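You operate a simulated robot arm through the tools that you are given. There is no shell and no other tool. Be economical: measure what you need, move in short steps, check, and stop when the job is done.

Carry out the task below with a simulated robot arm. There is one attempt and no reset: what you move stays moved.

JOB
Put things in order on the long table. At the end: the white bookend from the long table stands where the red carton stood; the black weight is in the grey bucket; the red carton stands where the black weight stood; the orange pad stands where the white bookend stood; whatever was shut is shut again. Leave all else as you found it, and nothing knocked over.

Only the result counts: the job must be done as asked and must still hold three seconds after the hand-in. Knocking over, shifting, dropping, spilling or breaking anything else fails it.

ROBOT AND FRAMES
A 5-joint arm with a two-finger parallel gripper, fixed in place. Base frame: the origin is at the foot of the arm, x ahead of it, y to its left, z up; the work surface is at about z = 0. Lengths are in mm, angles in rad, forces in N, time in s.
With the tool pointing down near the work surface it reaches from about 260 to 680 mm from the base axis. Its first joint turns from -1.152 to 1.152 rad. The tool tilts only in the upright plane through the base axis and itself; it spins freely about its own axis. Payload 2.9 kg.
The tool frame sits at the grasp point between the pads (the TCP): z along the fingers, y along the line on which they close. The tips reach 30 mm beyond it. The gripper opens to 110 mm. The fingers are 20 mm wide and 10 mm thick; the gripper's body (48 by 112 mm) begins 55 mm behind the TCP.
Orientation is that of the tool frame in the base frame, as [roll, pitch, yaw] about the fixed x, y, z axes, in that order (R = Rz(yaw) Ry(pitch) Rx(roll)). With the fingers straight down and closing along the base's y, the tool's x points along the base's -x, its y along +y and its z along -z.

CONTROLS
- The arm moves only by the tool step_arm. Its argument "plan" is a list of rows, each an object (a shift or turn left out is 0, a gripper value left out holds the last) with "gripper": the finger opening in mm, from 0 to 110; "dp": the shift along the base's x, y, z in mm, a list of three; "angular": the turn, a rotation vector about the base's x, y, z in rad, a list of three. In form: [{"gripper": gripper, "dp": [x, y, z], "angular": [ax, ay, az]}, ...]. A call has 1 to 12 rows; each row is the pose to reach, as a shift and turn from the pose commanded when the call began. Rows are played at 5 a second. More than 50 mm and 0.15 rad between two rows, or a gripper value outside its range, and nothing of the call is played. A pose out of reach is approached as far as the arm can. The call stops where the force on the tool passes 40 N (or 10 N more than at its start, if that is more) or the arm is blocked; 0.2 s more then pass. The fingers move at their own pace (about 108 mm/s each) and stop on an object; they squeeze with about 25 N. The grip force told is the motor's: it shows also when the fingers shut on nothing. Time passes only in rows, and 0.2 s behind the last, so rows that repeat a pose let the fingers close. It gives the time, the measured TCP pose, the force on the tool (base axes), the opening and the grip force at its end, in the units of the frame above (readings bear some noise), with the torque about the TCP (base axes, N m) and any sound that the robot's microphone picked up, and new pictures: "views" is both (left out), scene, wrist or none.
- Cameras (640 x 400 px; columns grow to the right, rows downward): "scene" is fixed at [32.7, -463.2, 591]; the picture's right is [0.72, -0.70, 0.00], its down [-0.41, -0.42, -0.81] and it looks along [0.56, 0.58, -0.59] (base axes); focal length 268 px, centre (320, 200). "wrist" rides on the gripper at [72, 17, -103] in the tool frame; the picture's right is [-0.23, 0.97, 0.00], its down [-0.76, -0.18, -0.62] and it looks along [-0.61, -0.14, 0.78] (tool axes); focal length 222 px, centre (320, 200). There is no depth. A picture from a camera that has moved, and an enlarged one, comes with that camera's place and axes in the base frame and with its lens. The place of the scene camera against the robot may be out by one fixed shift of up to 18 mm in any direction.
- inspect(camera, box): a new picture of the part [left, top, right, bottom] of that camera's present view, enlarged. No time passes.
- sign_off(): hands the job in; it is judged then, once.

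Go step by step. Nothing tells you positions but the pictures and the camera data: compare them with the known pose of the tool, close in by small moves and look again before you grip or let go. The budget is 120 turns and 200 pictures, counting those below and the enlarged ones. Unless the task says otherwise, let go and move clear before handing in, and close with one line.

The tools are called as name(argument=value, ...) on one line, values as JSON. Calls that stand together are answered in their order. step_arm: Moves the arm, as the interface text tells. Its arguments: {"type":"object","properties":{"plan":{"type":"array","items":{"type":"object","properties":{"gripper":{"type":"number"},"dp":{"type":"array","items":{"type":"number"}},"angular":{"type":"array","items":{"type":"number"}}}}},"views":{"type":"string","enum":["both","scene","wrist","none"]}},"required":["plan"]} The other tools are called the same way: inspect (camera, box) takes an enlarged picture of a part of a camera's view; sign_off () hands the job in.

At the start:

```text
t: 0.0
eef_pos: [340.5, 188.9, 444.7]
ee_rot: [3.141, 0.0, -3.141]
ft_force: [-0.2, 0.7, 0.3]
ft_torque: [0.01, 0.02, -0.02]
width: 110.1
grasp_force: 0.1
```

scene: 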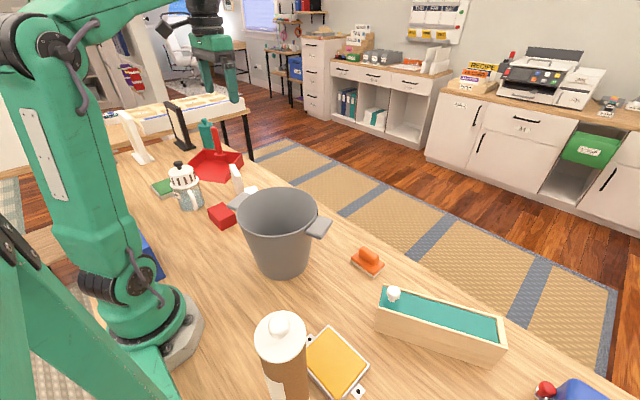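
wrist: 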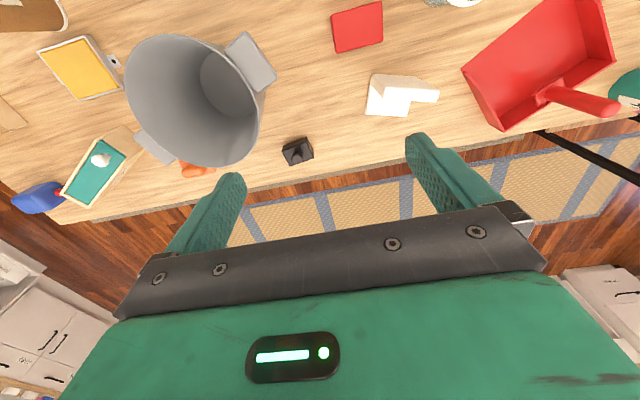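

I see the bucket, red carton, white bookend and black weight on the table; I'll enlarge a few areas to identify the orange pad and anything with a lid.

inspect(camera="scene", box=[300, 220, 540, 400])

inspect(camera="scene", box=[120, 110, 340, 290])

inspect(camera="wrist", box=[0, 0, 320, 210])

inspect(camera="wrist", box=[260, 0, 500, 180])

```text
2.22 times, centred on (420, 310) of scene
camera zoom: at [32.7, -463.2, 591.0], right [0.72, -0.7, 0.0], down [-0.41, -0.42, -0.81], along [0.56, 0.58, -0.59], focal length 596 px, centre (98, -44)
```

zoom: 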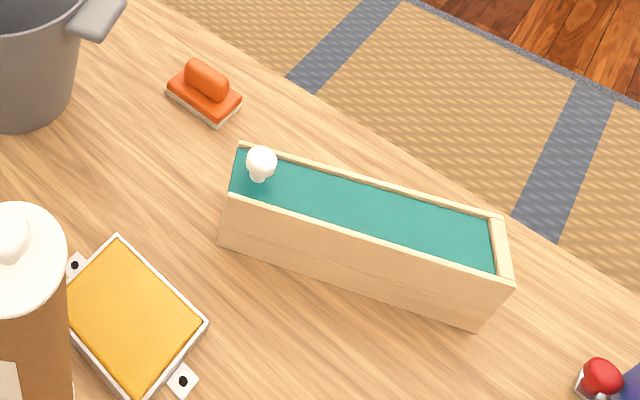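

```text
2.22 times, centred on (230, 200) of scene
camera zoom: at [32.7, -463.2, 591.0], right [0.72, -0.7, 0.0], down [-0.41, -0.42, -0.81], along [0.56, 0.58, -0.59], focal length 596 px, centre (520, 200)
```

zoom: 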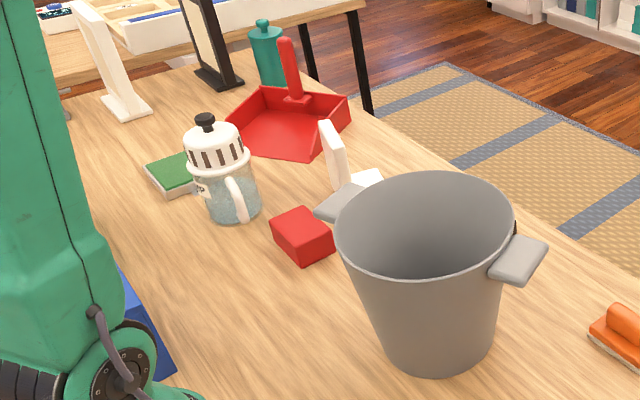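

```text
1.90 times, centred on (160, 105) of wrist
camera zoom: at [266.4, 205.9, 549.3], right [0.23, 0.97, 0.0], down [0.76, -0.18, 0.62], along [0.61, -0.14, -0.78], focal length 423 px, centre (625, 381)
```

zoom: 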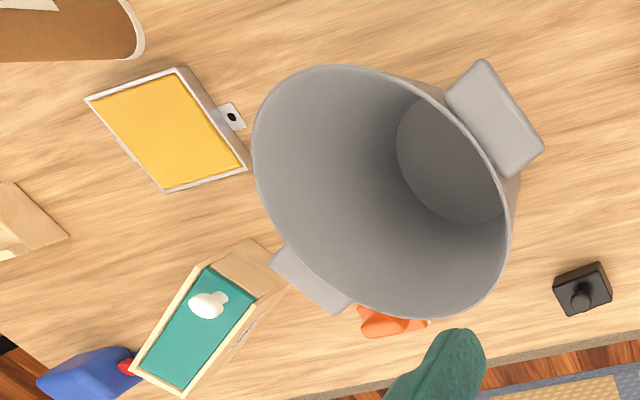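

```text
2.22 times, centred on (380, 90) of wrist
camera zoom: at [266.4, 205.9, 549.3], right [0.23, 0.97, 0.0], down [0.76, -0.18, 0.62], along [0.61, -0.14, -0.78], focal length 494 px, centre (187, 444)
```

zoom: 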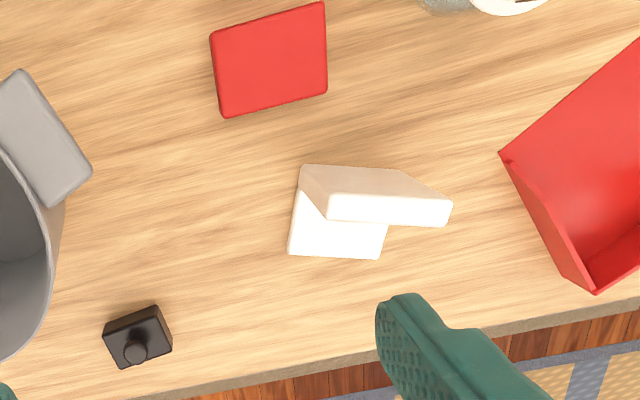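

The orange handled pad sits at about (490,-195), the weight about (512,90), the carton about (291,271), the bookend about (441,331) and the bucket about (315,-20). I'll check the far end of the scene for other bookends, and move above the weight for a closer look.

inspect(camera="scene", box=[80, 60, 280, 200])

step_arm(plan=[{"dp": [30, -18, -30]}, {"dp": [60, -36, -60]}, {"dp": [90, -54, -90]}, {"dp": [120, -70, -120]}, {"dp": [150, -88, -150]}, {"dp": [165, -99, -180]}, {"dp": [165, -99, -200]}])

```text
2.86 times, centred on (180, 130) of scene
camera zoom: at [32.7, -463.2, 591.0], right [0.72, -0.7, 0.0], down [-0.41, -0.42, -0.81], along [0.56, 0.58, -0.59], focal length 766 px, centre (720, 400)
```

zoom: 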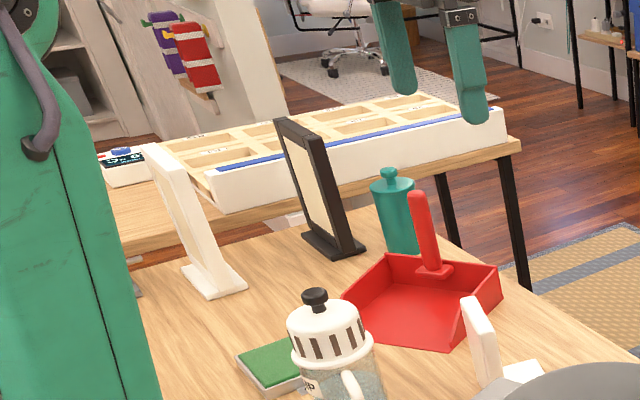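

```text
t: 1.6
eef_pos: [505.6, 89.0, 245.1]
ee_rot: [3.141, -0.001, -3.141]
ft_force: [0.8, 0.6, -0.7]
ft_torque: [0.01, 0.02, 0.0]
width: 110.0
grasp_force: 0.2
camera wrist: at [433.5, 108.2, 348.6], right [0.23, 0.97, 0.0], down [0.76, -0.18, 0.62], along [0.61, -0.14, -0.78], focal length 222 px, centre (320, 200)
```

scene: 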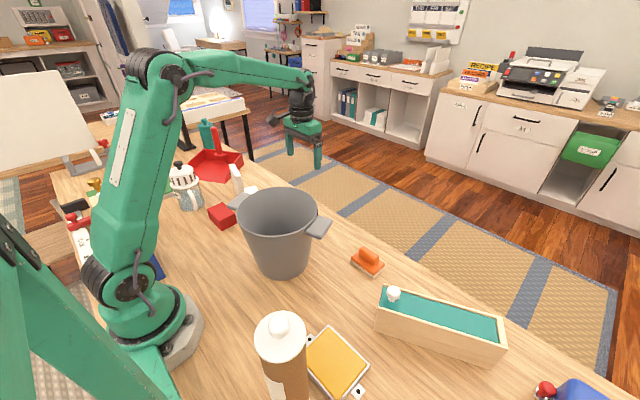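
wrist: 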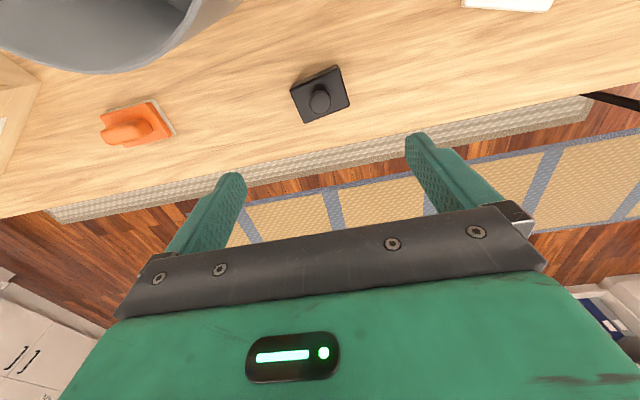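

The weight is roughly a 72×50 mm block with a knob, centred near (512,91) and turned about 0.17 rad. I'll descend above it with that yaw.

step_arm(plan=[{"dp": [3, 1, -40], "angular": [0, 0, 0.08]}, {"dp": [6, 2, -80], "angular": [0, 0, 0.16]}, {"dp": [6, 2, -120], "angular": [0, 0, 0.17]}, {"dp": [6, 2, -140], "angular": [0, 0, 0.17]}])

```text
t: 2.6
eef_pos: [510.2, 91.7, 105.7]
ee_rot: [-3.14, 0.0, -2.97]
ft_force: [0.1, 0.3, 0.1]
ft_torque: [-0.03, 0.01, 0.02]
width: 109.9
grasp_force: 0.1
camera wrist: at [435.8, 96.6, 209.8], right [0.06, 1.0, 0.0], down [0.78, -0.05, 0.62], along [0.62, -0.04, -0.78], focal length 222 px, centre (320, 200)
```

scene: 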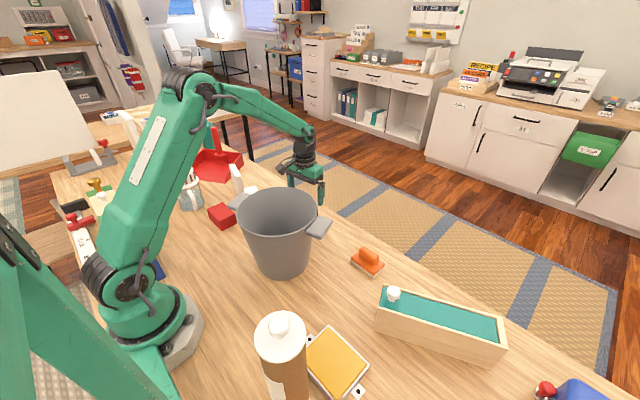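
wrist: 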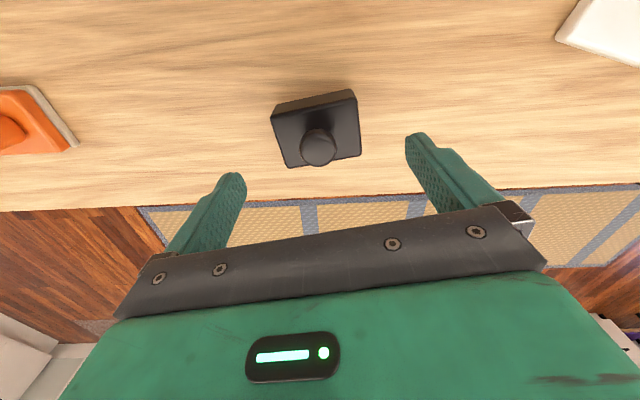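

The weight is centred between the fingers (top about 25 mm high, centre (512,91)). I'll lower to grip it.

step_arm(plan=[{"dp": [2, -1, -35]}, {"dp": [2, -1, -55], "angular": [0, 0, -0.02]}, {"dp": [2, -1, -69], "angular": [0, 0, -0.02]}, {"dp": [2, -1, -69], "angular": [0, 0, -0.02]}], views="wrist")

```text
t: 3.6
eef_pos: [512.8, 88.7, 39.3]
ee_rot: [3.141, -0.001, -2.992]
ft_force: [0.3, -1.3, 0.0]
ft_torque: [0.0, -0.01, -0.03]
width: 109.9
grasp_force: 0.1
camera wrist: at [437.6, 95.9, 142.2], right [0.08, 1.0, 0.0], down [0.78, -0.06, 0.62], along [0.62, -0.05, -0.78], focal length 222 px, centre (320, 200)
```

wrist: 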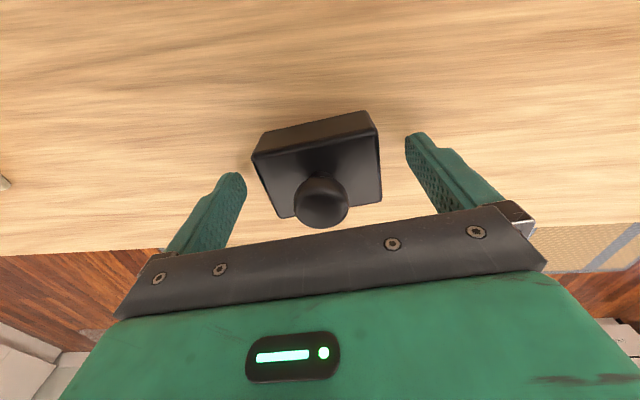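

The block lies between the fingers. I'll close and lift slightly.

step_arm(plan=[{"gripper": 40, "dp": [0, 0, -2]}, {"gripper": 40, "dp": [0, 0, -2]}, {"gripper": 40, "dp": [0, 0, -2]}, {"gripper": 40, "dp": [0, 0, 20]}, {"gripper": 40, "dp": [0, 0, 50]}], views="wrist")

```text
t: 4.8
eef_pos: [511.6, 89.4, 88.2]
ee_rot: [-3.141, -0.002, -2.993]
ft_force: [-0.2, 0.4, -5.1]
ft_torque: [0.01, 0.01, 0.01]
width: 70.2
grasp_force: 24.6
camera wrist: at [437.9, 95.9, 191.2], right [0.08, 1.0, 0.0], down [0.78, -0.06, 0.62], along [0.62, -0.05, -0.78], focal length 222 px, centre (320, 200)
```

wrist: 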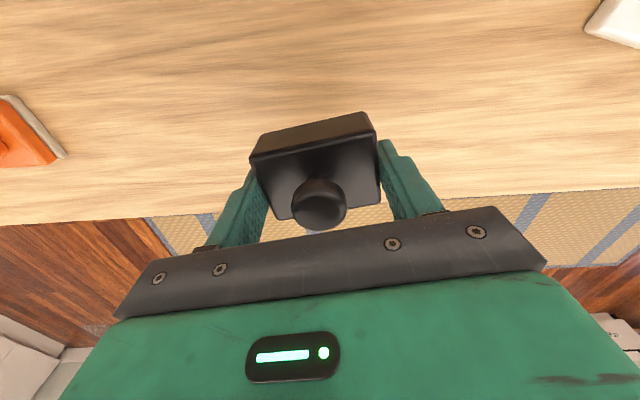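

The weight is held (70 mm wide). I'll lift it high and move over the bucket, stopping to look.

step_arm(plan=[{"dp": [0, 0, 45]}, {"dp": [0, 0, 90]}, {"dp": [0, 0, 135]}, {"dp": [0, 0, 180]}, {"dp": [0, 0, 220]}, {"dp": [-40, -20, 220]}, {"dp": [-80, -42, 220]}, {"dp": [-120, -62, 220]}, {"dp": [-160, -82, 220]}, {"dp": [-195, -104, 220]}, {"dp": [-195, -104, 220]}])

```text
t: 7.2
eef_pos: [317.0, -15.2, 304.7]
ee_rot: [3.142, 0.0, -2.991]
ft_force: [-0.1, 0.3, -5.7]
ft_torque: [0.02, 0.03, 0.01]
width: 69.7
grasp_force: 25.4
camera wrist: at [242.0, -8.6, 409.0], right [0.08, 1.0, 0.0], down [0.78, -0.06, 0.62], along [0.62, -0.05, -0.78], focal length 222 px, centre (320, 200)
```

scene: 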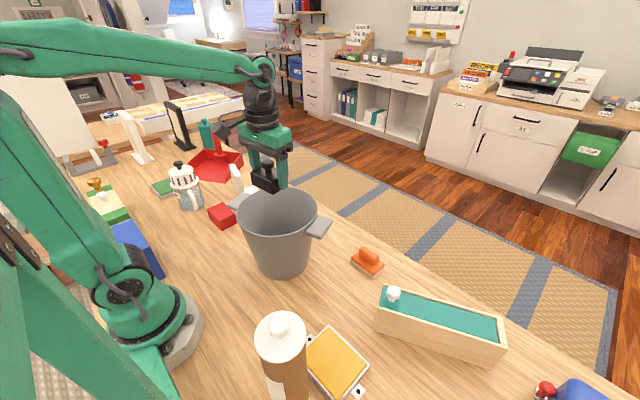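
wrist: 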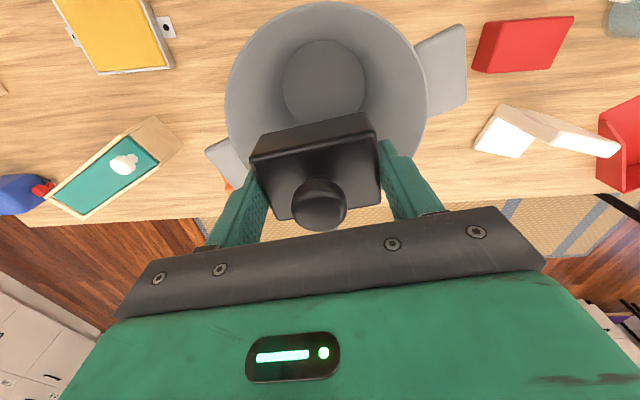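

The bucket's floor centre is at about (317,-11), nearly under the tool. I'll shift 4 mm and lower partway into it.

step_arm(plan=[{"dp": [0, 4, -40]}, {"dp": [0, 4, -80]}, {"dp": [0, 4, -120]}, {"dp": [0, 4, -160]}, {"dp": [0, 4, -195]}, {"dp": [0, 4, -225]}])

```text
t: 8.6
eef_pos: [313.8, -10.8, 92.2]
ee_rot: [3.139, -0.014, -2.991]
ft_force: [-4.5, -1.2, 29.7]
ft_torque: [0.34, 2.46, 0.17]
width: 70.0
grasp_force: 25.6
stopped in row 6: the force on the tool passed its limit at 134 N (the readings are from after the stop); the commanded pose is now the measured one
camera wrist: at [240.6, -5.0, 196.9], right [0.08, 1.0, 0.0], down [0.79, -0.06, 0.61], along [0.61, -0.05, -0.79], focal length 222 px, centre (320, 200)
```

scene: 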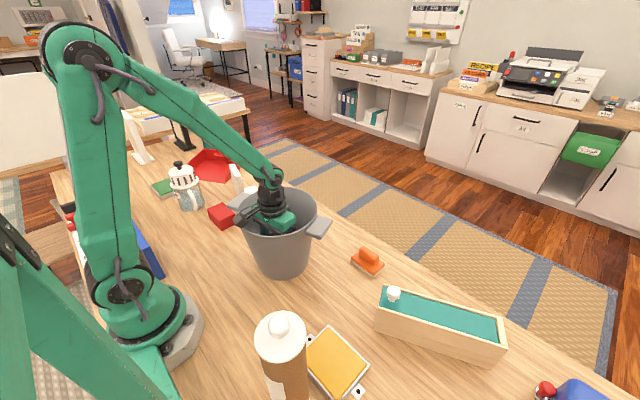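
wrist: 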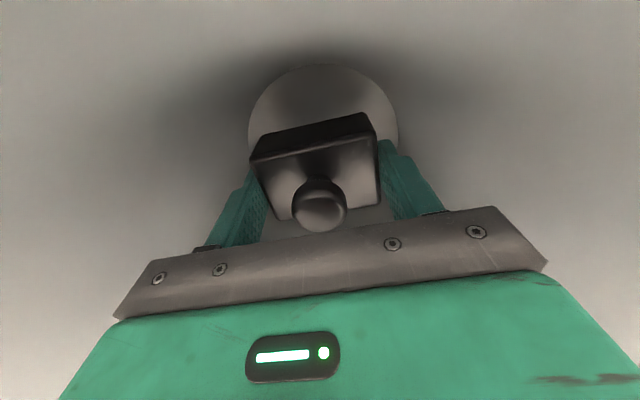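

Something at the rear of the gripper (the camera side, about 80 mm behind the TCP) touched the near rim; the bucket doesn't look shifted. I'll go back up, check, and re-enter about 25 mm further out.

step_arm(plan=[{"dp": [1, 0, 30]}, {"dp": [2, 0, 70], "angular": [0, 0.014, 0]}, {"dp": [2, 0, 110], "angular": [0, 0.014, 0]}, {"dp": [2, 0, 150], "angular": [0, 0.014, 0]}, {"dp": [3, 0, 190], "angular": [0, 0.014, 0]}, {"dp": [3, -5, 212], "angular": [0, 0.014, 0]}, {"dp": [3, -5, 212], "angular": [0, 0.014, 0]}])

inspect(camera="scene", box=[200, 150, 360, 290])

```text
t: 10.2
eef_pos: [315.5, -16.0, 302.9]
ee_rot: [3.137, -0.027, -2.993]
ft_force: [0.0, -0.7, -5.3]
ft_torque: [0.02, 0.01, 0.02]
width: 69.9
grasp_force: 24.2
camera wrist: at [243.9, -9.7, 409.4], right [0.08, 1.0, 0.0], down [0.8, -0.06, 0.6], along [0.6, -0.05, -0.8], focal length 222 px, centre (320, 200)
```

scene: 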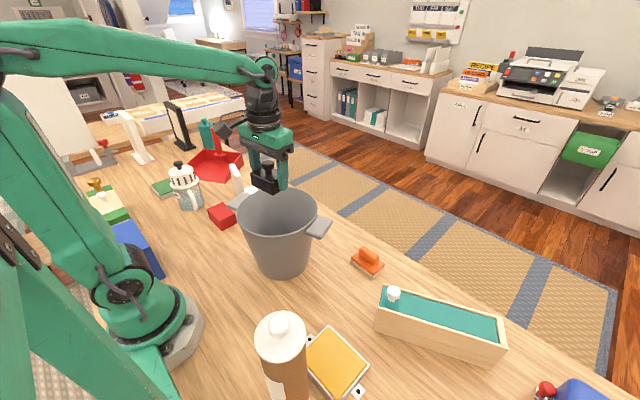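
wrist: 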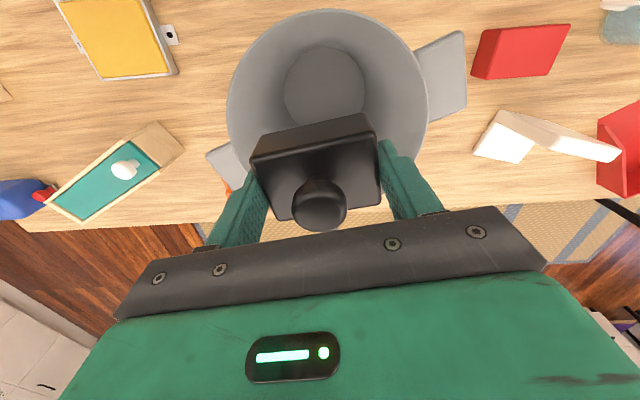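

```text
2.86 times, centred on (280, 220) of scene
camera zoom: at [32.7, -463.2, 591.0], right [0.72, -0.7, 0.0], down [-0.41, -0.42, -0.81], along [0.56, 0.58, -0.59], focal length 766 px, centre (434, 143)
```

zoom: 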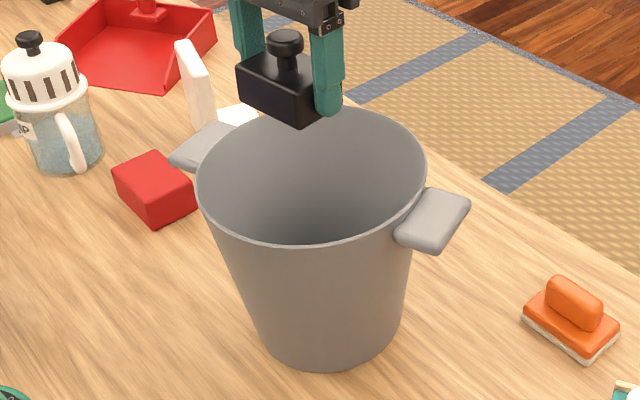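

The bucket is unmoved. I'll level the tool and re-enter at about (342,-11), going down slowly.

step_arm(plan=[{"dp": [14, 3, -40], "angular": [0, -0.027, 0]}, {"dp": [26, 5, -80], "angular": [0, -0.027, 0]}, {"dp": [26, 5, -120], "angular": [0, -0.027, 0]}, {"dp": [26, 5, -150], "angular": [0, -0.027, 0]}, {"dp": [26, 5, -175], "angular": [0, -0.027, 0]}, {"dp": [26, 5, -195], "angular": [0, -0.027, 0]}, {"dp": [26, 5, -210], "angular": [0, -0.027, 0]}, {"dp": [26, 5, -222], "angular": [0, -0.027, 0]}])

```text
t: 12.0
eef_pos: [343.5, -11.3, 81.6]
ee_rot: [3.141, 0.0, -2.991]
ft_force: [-0.6, 0.1, -5.0]
ft_torque: [-0.01, -0.04, -0.01]
width: 69.9
grasp_force: 24.6
camera wrist: at [268.5, -5.0, 184.0], right [0.08, 1.0, 0.0], down [0.78, -0.06, 0.62], along [0.62, -0.05, -0.78], focal length 222 px, centre (320, 200)
```

scene: 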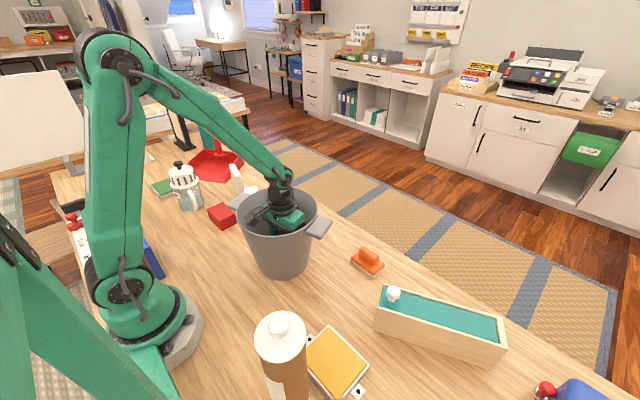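
wrist: 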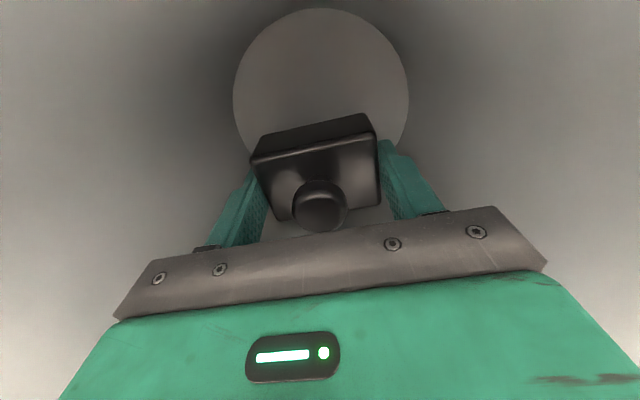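

It is clear inside. I'll lower on towards the floor in small steps.

step_arm(plan=[{"dp": [0, 0, -10]}, {"dp": [0, 0, -18]}, {"dp": [0, 0, -25]}, {"dp": [0, 0, -30]}, {"dp": [0, 0, -33]}, {"dp": [0, 0, -35]}], views="wrist")

```text
t: 13.4
eef_pos: [344.4, -11.1, 46.0]
ee_rot: [3.139, -0.001, -2.991]
ft_force: [1.9, -0.1, -5.2]
ft_torque: [-0.03, 0.31, 0.0]
width: 70.1
grasp_force: 25.4
camera wrist: at [268.8, -5.1, 149.9], right [0.08, 1.0, 0.0], down [0.78, -0.06, 0.62], along [0.62, -0.05, -0.78], focal length 222 px, centre (320, 200)
```

wrist: 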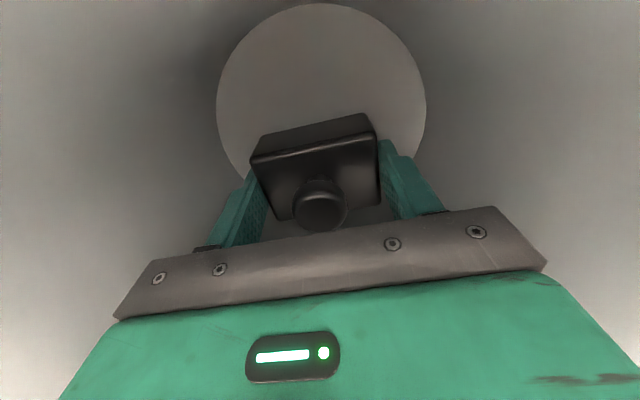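

There's a hint of wall contact from the rear (Fx≈2 N), so I'll shift 5 mm forward and lower the last few millimetres.

step_arm(plan=[{"dp": [3, 0, 1]}, {"dp": [6, 0, 0]}, {"dp": [6, 0, -2]}, {"dp": [6, 0, -4]}], views="none")

```text
t: 14.4
eef_pos: [349.9, -12.0, 42.0]
ee_rot: [-3.141, 0.0, -2.99]
ft_force: [-0.6, -0.4, -6.5]
ft_torque: [-0.01, -0.03, 0.0]
width: 69.8
grasp_force: 25.7
```

step_arm(plan=[{"dp": [0, 0, -2]}, {"dp": [0, 0, -3]}, {"dp": [0, 0, -4]}], views="none")

```text
t: 15.2
eef_pos: [351.0, -10.6, 39.0]
ee_rot: [-3.141, 0.003, -2.993]
ft_force: [0.1, 7.5, 16.8]
ft_torque: [0.34, 0.03, -0.06]
width: 70.0
grasp_force: 24.3
```

The block has touched the bucket floor, with force now upward. I'll ease off 1 mm, open slightly and rise straight out.

step_arm(plan=[{"gripper": 70, "dp": [-1, 0, 1.5]}, {"gripper": 80, "dp": [-1, 0, 1.5]}, {"gripper": 80, "dp": [-1, 0, 2]}, {"gripper": 80, "dp": [-1, 0, 15]}, {"gripper": 80, "dp": [-1, 0, 40]}, {"gripper": 80, "dp": [-1, 0, 80]}, {"gripper": 80, "dp": [-1, 0, 120]}, {"gripper": 80, "dp": [-1, 0, 160]}, {"gripper": 80, "dp": [-1, 0, 200]}, {"gripper": 110, "dp": [-1, 0, 245]}, {"gripper": 110, "dp": [-40, 0, 270]}])

```text
t: 17.6
eef_pos: [307.5, -11.7, 308.0]
ee_rot: [3.141, -0.001, -2.993]
ft_force: [0.1, 0.0, 0.0]
ft_torque: [0.03, -0.01, -0.01]
width: 110.2
grasp_force: 0.1
camera wrist: at [233.8, -4.4, 411.4], right [0.08, 1.0, 0.0], down [0.78, -0.06, 0.62], along [0.62, -0.05, -0.78], focal length 222 px, centre (320, 200)
```

scene: 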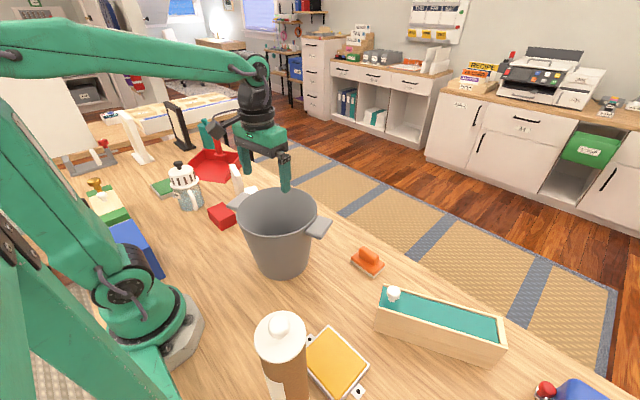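
wrist: 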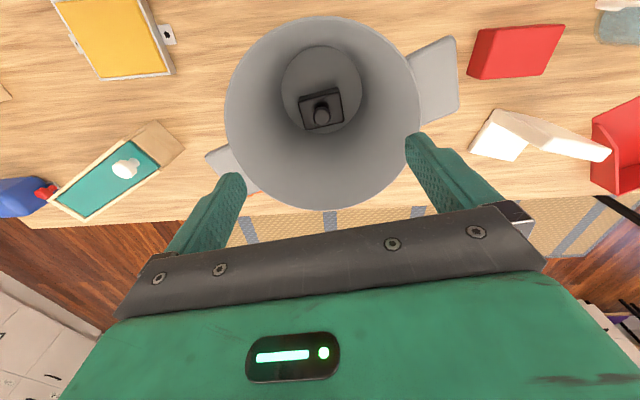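

The weight stands upright in the bucket. Next the red carton, about (291,271); I'll move above it for a look.

step_arm(plan=[{"dp": [-5, 45, 0], "angular": [0, 0, 0]}, {"dp": [-10, 90, 0]}, {"dp": [-15, 135, 0]}, {"dp": [-18, 180, 0]}, {"dp": [-20, 225, -20]}, {"dp": [-20, 265, -50]}, {"dp": [-20, 280, -90]}, {"dp": [-20, 280, -100]}])

```text
t: 19.4
eef_pos: [288.7, 268.7, 209.3]
ee_rot: [-3.141, 0.001, -2.99]
ft_force: [0.3, 0.0, -0.4]
ft_torque: [0.03, 0.01, 0.01]
width: 109.9
grasp_force: 0.1
camera wrist: at [214.2, 275.4, 312.6], right [0.08, 1.0, 0.0], down [0.78, -0.06, 0.62], along [0.62, -0.05, -0.78], focal length 222 px, centre (320, 200)
```

scene: 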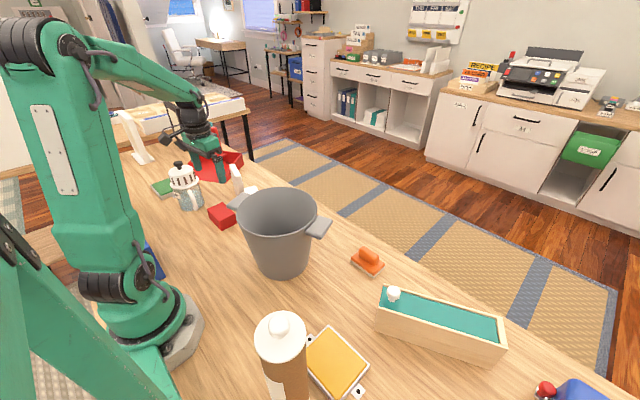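
wrist: 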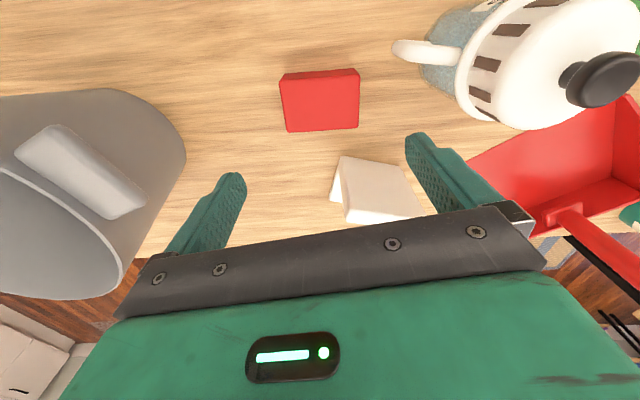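

The carton is about 88×57 mm, centred near (290,270), almost square to the axes. I'll turn to match and go lower for a check.

step_arm(plan=[{"dp": [1, 1, -30], "angular": [0, 0, -0.09]}, {"dp": [1, 1, -60], "angular": [0, 0, -0.17]}, {"dp": [1, 1, -90], "angular": [0, 0, -0.17]}, {"dp": [1, 1, -100], "angular": [0, 0, -0.17]}], views="wrist")

```text
t: 20.4
eef_pos: [291.1, 268.0, 108.3]
ee_rot: [3.14, 0.002, 3.12]
ft_force: [0.1, 0.8, 0.1]
ft_torque: [0.0, 0.01, 0.02]
width: 110.1
grasp_force: 0.0
camera wrist: at [218.0, 288.2, 211.8], right [0.25, 0.97, 0.0], down [0.76, -0.19, 0.62], along [0.6, -0.15, -0.78], focal length 222 px, centre (320, 200)
```

wrist: 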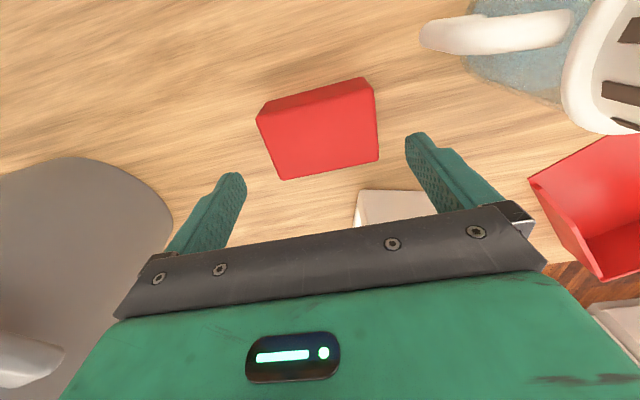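

The carton is 85 mm wide and 50 mm high, centred at (287,271), yaw about -0.03. I'll centre on it and lower around it.

step_arm(plan=[{"dp": [-4, 3, -15], "angular": [0, 0, -0.01]}, {"dp": [-4, 3, -30], "angular": [0, 0, -0.01]}, {"dp": [-4, 3, -45], "angular": [0, 0, -0.01]}, {"dp": [-4, 3, -60], "angular": [0, 0, -0.01]}, {"dp": [-4, 3, -67], "angular": [0, 0, -0.01]}], views="wrist")

```text
t: 21.6
eef_pos: [285.7, 272.5, 40.9]
ee_rot: [3.141, 0.001, 3.113]
ft_force: [1.0, -0.3, 0.4]
ft_torque: [-0.03, 0.01, 0.02]
width: 110.2
grasp_force: 0.1
camera wrist: at [213.3, 292.7, 144.0], right [0.26, 0.97, 0.0], down [0.76, -0.2, 0.62], along [0.6, -0.16, -0.78], focal length 222 px, centre (320, 200)
```

wrist: 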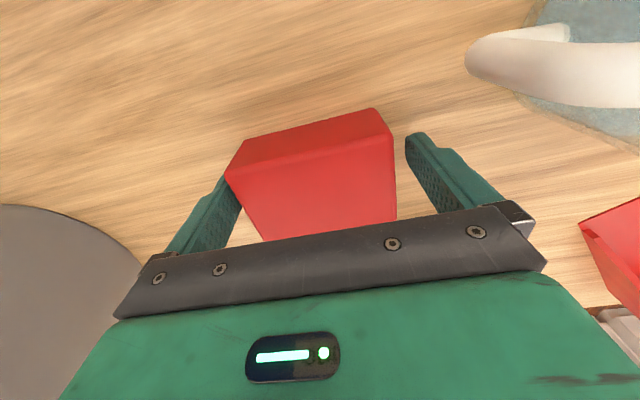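

The fingers straddle the carton with no contact. I'll close and lift.

step_arm(plan=[{"gripper": 60, "dp": [0, -1, 0]}, {"gripper": 60, "dp": [0, -1, 0]}, {"gripper": 60, "dp": [0, -1, 0]}, {"gripper": 60, "dp": [0, -1, 20]}, {"gripper": 60, "dp": [0, -1, 50]}], views="wrist")

```text
t: 22.8
eef_pos: [285.8, 270.5, 90.7]
ee_rot: [3.141, 0.0, 3.111]
ft_force: [-0.4, 0.4, -1.0]
ft_torque: [0.0, 0.0, -0.03]
width: 89.5
grasp_force: 24.9
camera wrist: at [213.0, 290.7, 194.9], right [0.26, 0.97, 0.0], down [0.76, -0.2, 0.62], along [0.6, -0.16, -0.78], focal length 222 px, centre (320, 200)
```

wrist: 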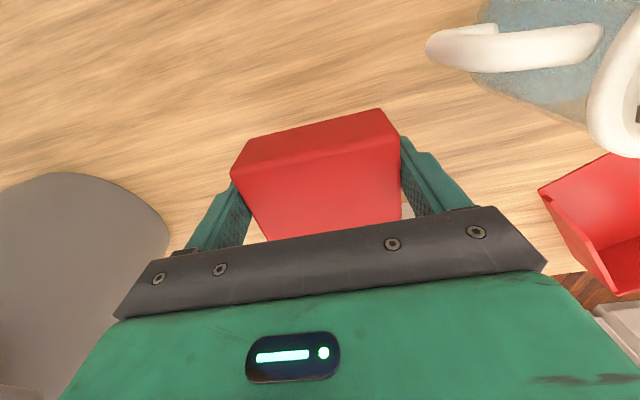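

The carton is held, about 1.5 mm ahead of the TCP. I'll lift clear and carry it to above the weight's old spot (512,89).

step_arm(plan=[{"dp": [0, 0, 45]}, {"dp": [0, 0, 90]}, {"dp": [0, 0, 130]}, {"dp": [35, -30, 140]}, {"dp": [70, -58, 140]}, {"dp": [105, -86, 140]}, {"dp": [140, -114, 140]}, {"dp": [175, -141, 140]}, {"dp": [205, -165, 130]}, {"dp": [225, -181, 100]}, {"dp": [225, -181, 60]}, {"dp": [225, -181, 20]}])

```text
t: 25.4
eef_pos: [511.6, 90.8, 109.5]
ee_rot: [3.139, 0.002, 3.113]
ft_force: [0.4, 0.3, -0.6]
ft_torque: [0.01, 0.04, 0.02]
width: 89.5
grasp_force: 24.7
camera wrist: at [439.7, 110.2, 212.6], right [0.26, 0.97, 0.0], down [0.76, -0.2, 0.62], along [0.6, -0.16, -0.78], focal length 222 px, centre (320, 200)
```

scene: 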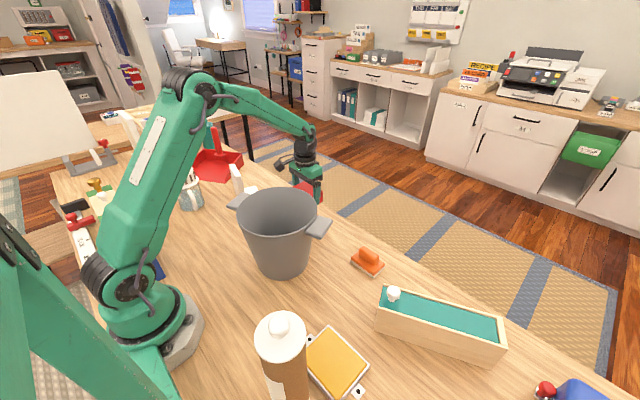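
wrist: 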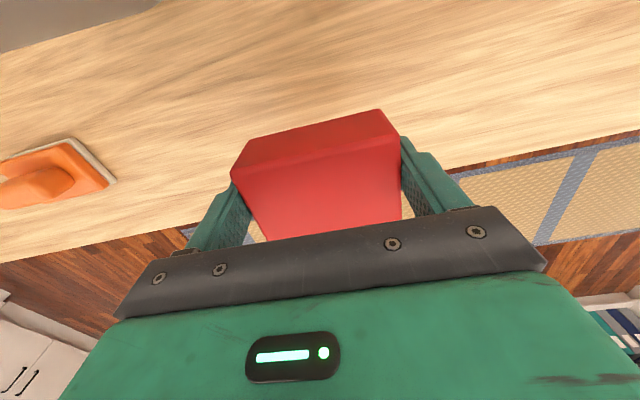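

I'll lower it until just touching down, then check.

step_arm(plan=[{"dp": [0, -1, -30]}, {"dp": [0, -1, -50]}, {"dp": [0, -1, -62]}, {"dp": [0, -1, -66]}, {"dp": [0, -1, -67.5]}], views="wrist")

```text
t: 26.6
eef_pos: [511.1, 90.9, 43.9]
ee_rot: [-3.14, 0.001, 3.113]
ft_force: [-0.8, -0.3, -0.4]
ft_torque: [0.04, 0.01, -0.02]
width: 89.5
grasp_force: 25.0
camera wrist: at [438.6, 110.0, 147.6], right [0.26, 0.97, 0.0], down [0.76, -0.2, 0.62], along [0.6, -0.16, -0.78], focal length 222 px, centre (320, 200)
```

wrist: 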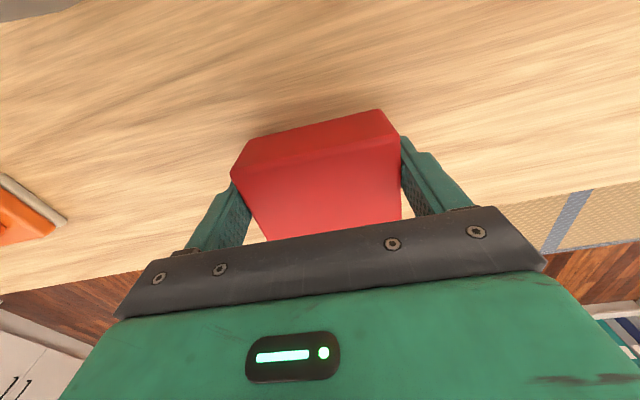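

No contact yet; I'll lower a touch more.

step_arm(plan=[{"dp": [0, -1, -1]}, {"dp": [0, -1, -2]}, {"dp": [0, -1, -3]}], views="none")

```text
t: 27.4
eef_pos: [512.6, 88.4, 39.4]
ee_rot: [3.14, 0.003, 3.111]
ft_force: [0.7, 0.5, -0.9]
ft_torque: [0.0, 0.04, -0.03]
width: 89.6
grasp_force: 24.8
```

step_arm(plan=[{"dp": [0, 0, -1]}, {"dp": [0, 0, -2]}], views="none")

```text
t: 28.0
eef_pos: [510.5, 88.2, 40.2]
ee_rot: [-3.141, 0.002, 3.113]
ft_force: [-6.3, -1.1, 16.5]
ft_torque: [-0.09, 0.42, 0.04]
width: 89.6
grasp_force: 24.9
```

The carton is on the table. I'll release and rise, then look.

step_arm(plan=[{"gripper": 89, "dp": [0, 0, 1.5]}, {"gripper": 110, "dp": [0, 0, 1.5]}, {"gripper": 110, "dp": [0, 0, 1.5]}, {"gripper": 110, "dp": [0, 0, 20]}, {"gripper": 110, "dp": [0, 0, 60]}, {"gripper": 110, "dp": [-20, 0, 105]}, {"gripper": 110, "dp": [-20, 10, 150]}, {"gripper": 110, "dp": [-20, 10, 200]}, {"gripper": 110, "dp": [-20, 10, 200]}])

```text
t: 30.0
eef_pos: [489.1, 97.6, 238.0]
ee_rot: [-3.141, -0.001, 3.11]
ft_force: [0.0, -0.3, -0.6]
ft_torque: [-0.02, 0.01, 0.01]
width: 110.0
grasp_force: 0.0
camera wrist: at [417.4, 116.9, 341.9], right [0.26, 0.97, 0.0], down [0.76, -0.2, 0.62], along [0.6, -0.16, -0.78], focal length 222 px, centre (320, 200)
```

scene: 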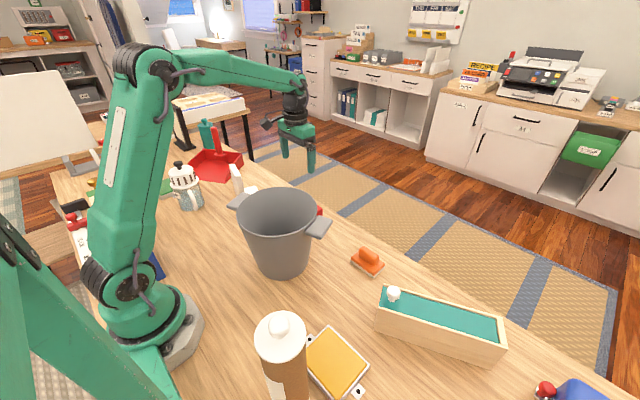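
wrist: 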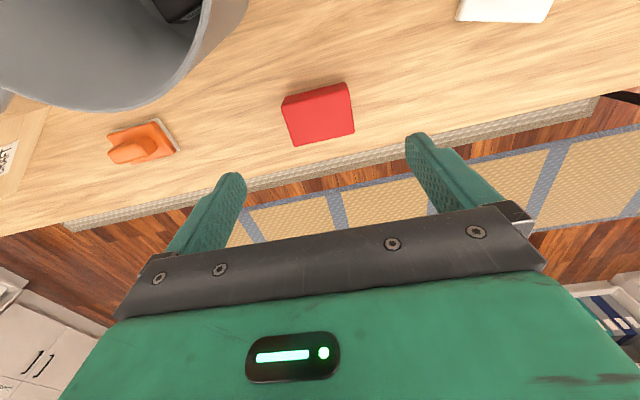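

The carton stands in the weight's place. Now the bookend: I'll move to look at it from above, near (405,322).

step_arm(plan=[{"dp": [-10, 40, 30]}, {"dp": [-25, 80, 60]}, {"dp": [-40, 120, 60]}, {"dp": [-55, 160, 60]}, {"dp": [-70, 200, 60]}, {"dp": [-85, 225, 60]}, {"dp": [-85, 225, 60]}])

```text
refused: row 1 steps farther than a row can; nothing moved
```

step_arm(plan=[{"dp": [-10, 25, 30]}, {"dp": [-20, 55, 60]}, {"dp": [-35, 95, 60]}, {"dp": [-50, 135, 60]}, {"dp": [-65, 175, 60]}, {"dp": [-80, 210, 60]}, {"dp": [-85, 225, 60]}, {"dp": [-85, 225, 60]}])

```text
t: 31.8
eef_pos: [407.0, 325.0, 296.8]
ee_rot: [-3.142, -0.001, 3.11]
ft_force: [1.1, 0.1, -0.3]
ft_torque: [-0.02, -0.01, 0.01]
width: 109.9
grasp_force: 0.1
camera wrist: at [333.9, 343.7, 400.7], right [0.26, 0.97, 0.0], down [0.76, -0.2, 0.62], along [0.6, -0.16, -0.78], focal length 222 px, centre (320, 200)
```

scene: 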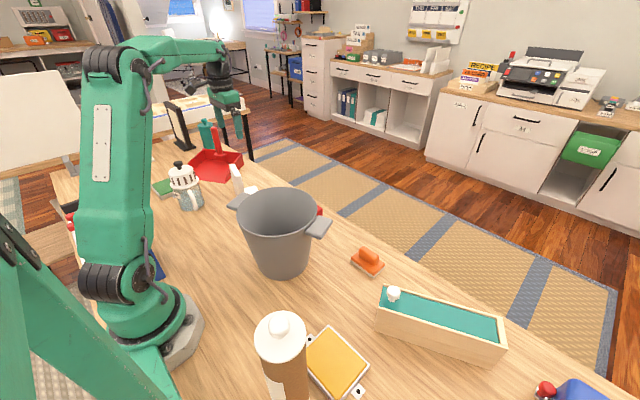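
wrist: 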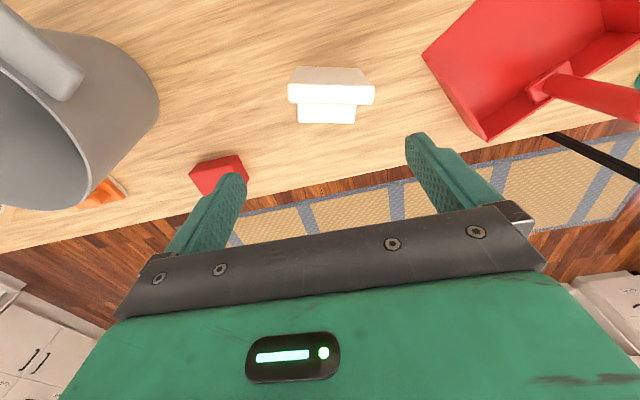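

inspect(camera="wrist", box=[260, 40, 400, 140])

inspect(camera="scene", box=[180, 130, 300, 220])

```text
4.00 times, centred on (330, 90) of wrist
camera zoom: at [333.9, 343.7, 400.7], right [0.26, 0.97, 0.0], down [0.76, -0.2, 0.62], along [0.6, -0.16, -0.78], focal length 888 px, centre (280, 640)
```

zoom: 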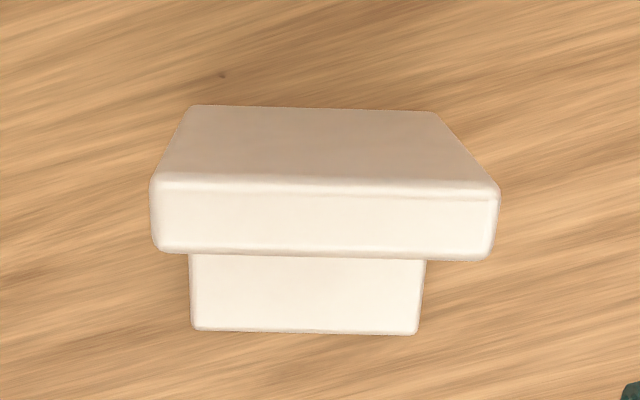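

```text
4.44 times, centred on (240, 175) of scene
camera zoom: at [32.7, -463.2, 591.0], right [0.72, -0.7, 0.0], down [-0.41, -0.42, -0.81], along [0.56, 0.58, -0.59], focal length 1191 px, centre (676, 311)
```

zoom: 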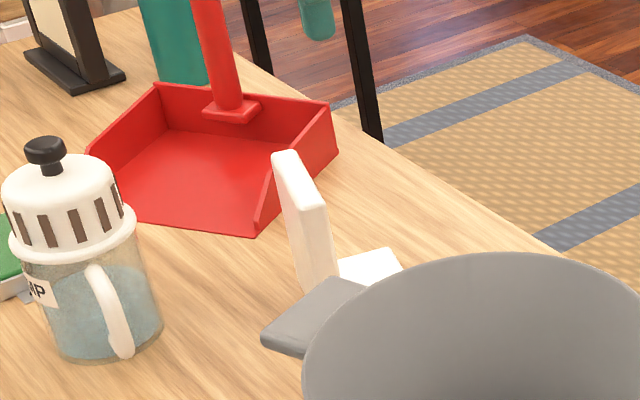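

The bookend has a 19 mm upright plate 97 mm wide and 130 mm tall, turned about -0.28 rad. Its base centre is near (430,331) and the plate middle near (398,340). I'll spin the tool so the fingers close across the plate and look again.

step_arm(plan=[{"dp": [-1, 2, 0], "angular": [0, 0, 0.145]}, {"dp": [-2, 4, 0], "angular": [0, 0, 0.29]}, {"dp": [-3, 6, 0], "angular": [0, 0, 0.435]}, {"dp": [-4, 8, 0], "angular": [0, 0, 0.58]}, {"dp": [-5, 10, 0], "angular": [0, 0, 0.725]}, {"dp": [-6, 12, 0], "angular": [0, 0, 0.87]}, {"dp": [-7, 14, 0], "angular": [0, 0, 1.015]}, {"dp": [-9, 14, 0], "angular": [0, 0, 1.16]}, {"dp": [-9, 14, -20], "angular": [0, 0, 1.3]}, {"dp": [-9, 14, -40], "angular": [0, 0, 1.317], "gripper": 80}, {"dp": [-9, 14, -60], "angular": [0, 0, 1.317], "gripper": 80}, {"dp": [-9, 14, -60], "angular": [0, 0, 1.317], "gripper": 80}])

```text
t: 34.4
eef_pos: [395.7, 337.0, 239.3]
ee_rot: [-3.141, 0.0, -1.854]
ft_force: [0.3, 0.1, -0.3]
ft_torque: [-0.03, -0.05, 0.01]
width: 80.0
grasp_force: 0.1
camera wrist: at [359.5, 273.7, 342.1], right [-0.87, 0.49, 0.0], down [0.38, 0.68, 0.62], along [0.31, 0.54, -0.78], focal length 222 px, centre (320, 200)
```

scene: 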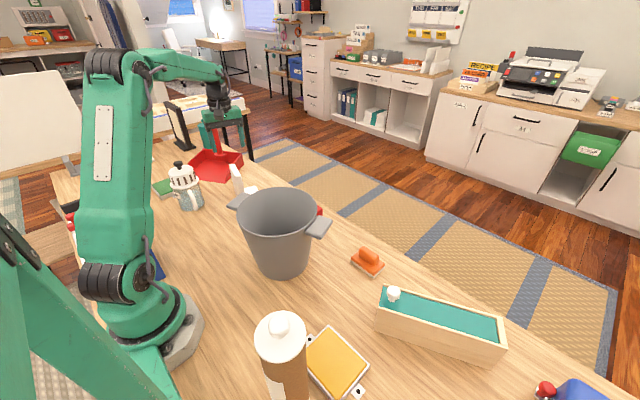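
wrist: 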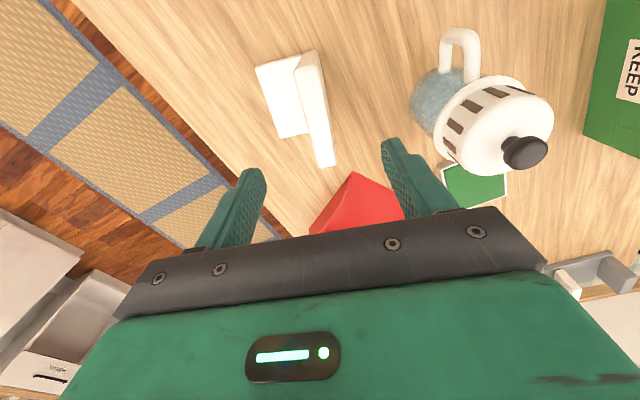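

inspect(camera="wrist", box=[230, 40, 390, 180])

```text
2.86 times, centred on (310, 110) of wrist
camera zoom: at [359.5, 273.7, 342.1], right [-0.87, 0.49, 0.0], down [0.38, 0.68, 0.62], along [0.31, 0.54, -0.78], focal length 635 px, centre (349, 457)
```

zoom: 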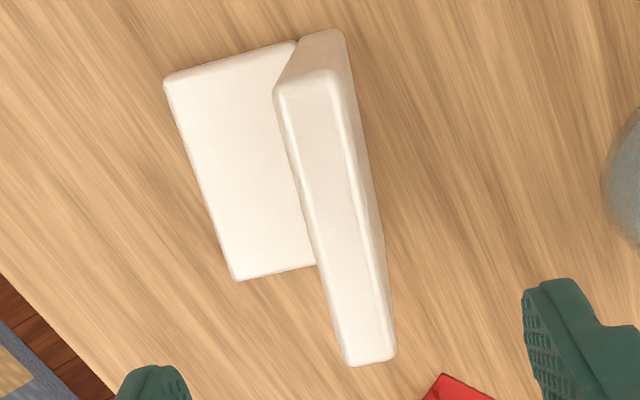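

The plate is confirmed at centre (400,338.5), yaw -0.29, with the base centre at (431,331). I'll align and lower the fingers over it.

step_arm(plan=[{"dp": [4, 1.5, -40], "angular": [0, 0, -0.01]}, {"dp": [4, 1.5, -75], "angular": [0, 0, -0.01]}, {"dp": [4, 1.5, -105], "angular": [0, 0, -0.01]}, {"dp": [4, 1.5, -130], "angular": [0, 0, -0.01]}, {"dp": [4, 1.5, -139], "angular": [0, 0, -0.01]}], views="wrist")

```text
t: 35.6
eef_pos: [399.4, 339.7, 99.4]
ee_rot: [-3.141, 0.0, -1.863]
ft_force: [-0.4, 1.0, -0.5]
ft_torque: [0.01, 0.0, 0.02]
width: 79.8
grasp_force: 0.1
camera wrist: at [363.2, 275.6, 203.4], right [-0.87, 0.5, 0.0], down [0.39, 0.68, 0.62], along [0.31, 0.54, -0.78], focal length 222 px, centre (320, 200)
```

wrist: 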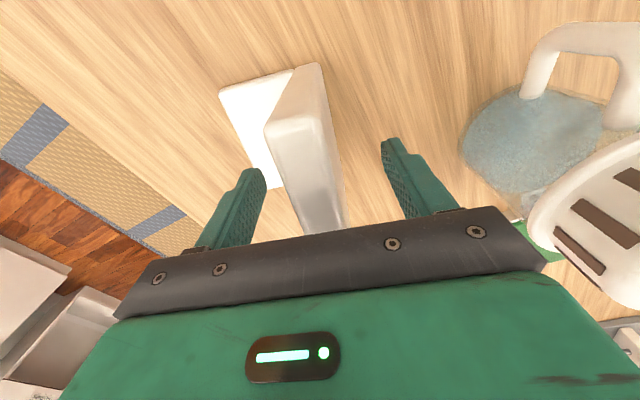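

The plate sits between the fingers. I'll close and lift a little.

step_arm(plan=[{"gripper": 40, "dp": [0, 0, 0]}, {"gripper": 25, "dp": [0, 0, 0]}, {"gripper": 10, "dp": [0, 0, 0]}, {"gripper": 5, "dp": [0, 0, 0]}, {"gripper": 5, "dp": [0, 0, 10]}, {"gripper": 5, "dp": [0, 0, 30]}], views="both")

```text
t: 37.0
eef_pos: [400.0, 339.0, 130.0]
ee_rot: [3.14, 0.001, -1.865]
ft_force: [0.4, 0.0, -5.4]
ft_torque: [0.06, 0.06, 0.0]
width: 21.8
grasp_force: 24.8
camera wrist: at [362.9, 274.9, 233.6], right [-0.87, 0.5, 0.0], down [0.39, 0.68, 0.62], along [0.31, 0.54, -0.78], focal length 222 px, centre (320, 200)
```

scene: 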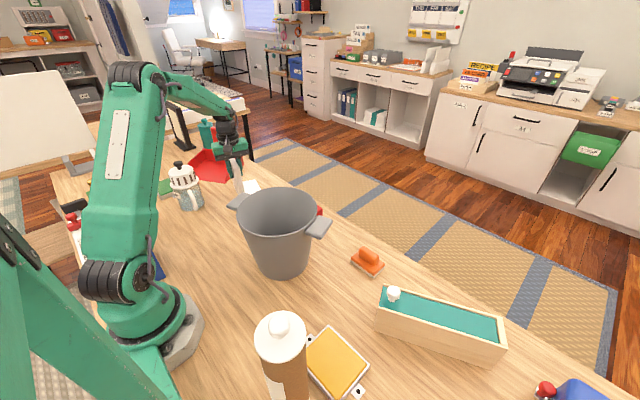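
wrist: 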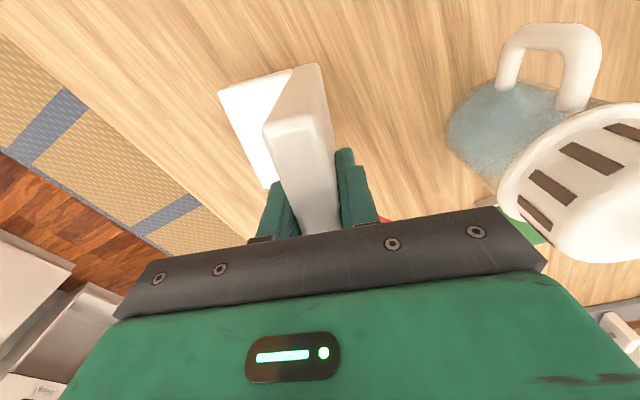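

The bookend is held upright (22 mm thick plate). I'll carry it to the carton's old spot, with the base centre going to (287,271), so the TCP goes to about (256,279).

step_arm(plan=[{"dp": [0, 0, 40]}, {"dp": [0, 0, 80]}, {"dp": [-36, -15, 80]}, {"dp": [-72, -30, 80]}, {"dp": [-108, -45, 80]}, {"dp": [-144, -59.5, 80]}, {"dp": [-144, -59.5, 50]}, {"dp": [-144, -59.5, 20]}, {"dp": [-144, -59.5, 20]}], views="both")

```text
t: 39.0
eef_pos: [257.4, 280.8, 150.2]
ee_rot: [3.14, -0.001, -1.865]
ft_force: [-0.2, 0.2, -5.1]
ft_torque: [0.02, 0.04, -0.03]
width: 22.0
grasp_force: 25.2
camera wrist: at [220.3, 217.1, 253.6], right [-0.87, 0.5, 0.0], down [0.39, 0.68, 0.62], along [0.31, 0.54, -0.78], focal length 222 px, centre (320, 200)
```

scene: 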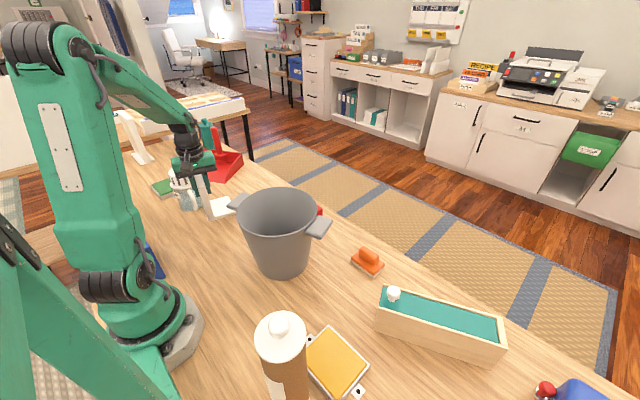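
wrist: 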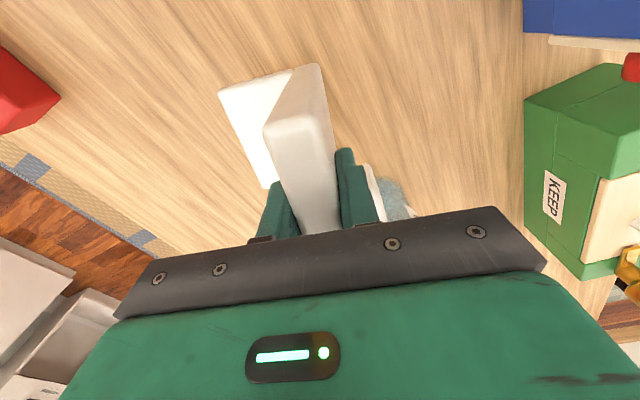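

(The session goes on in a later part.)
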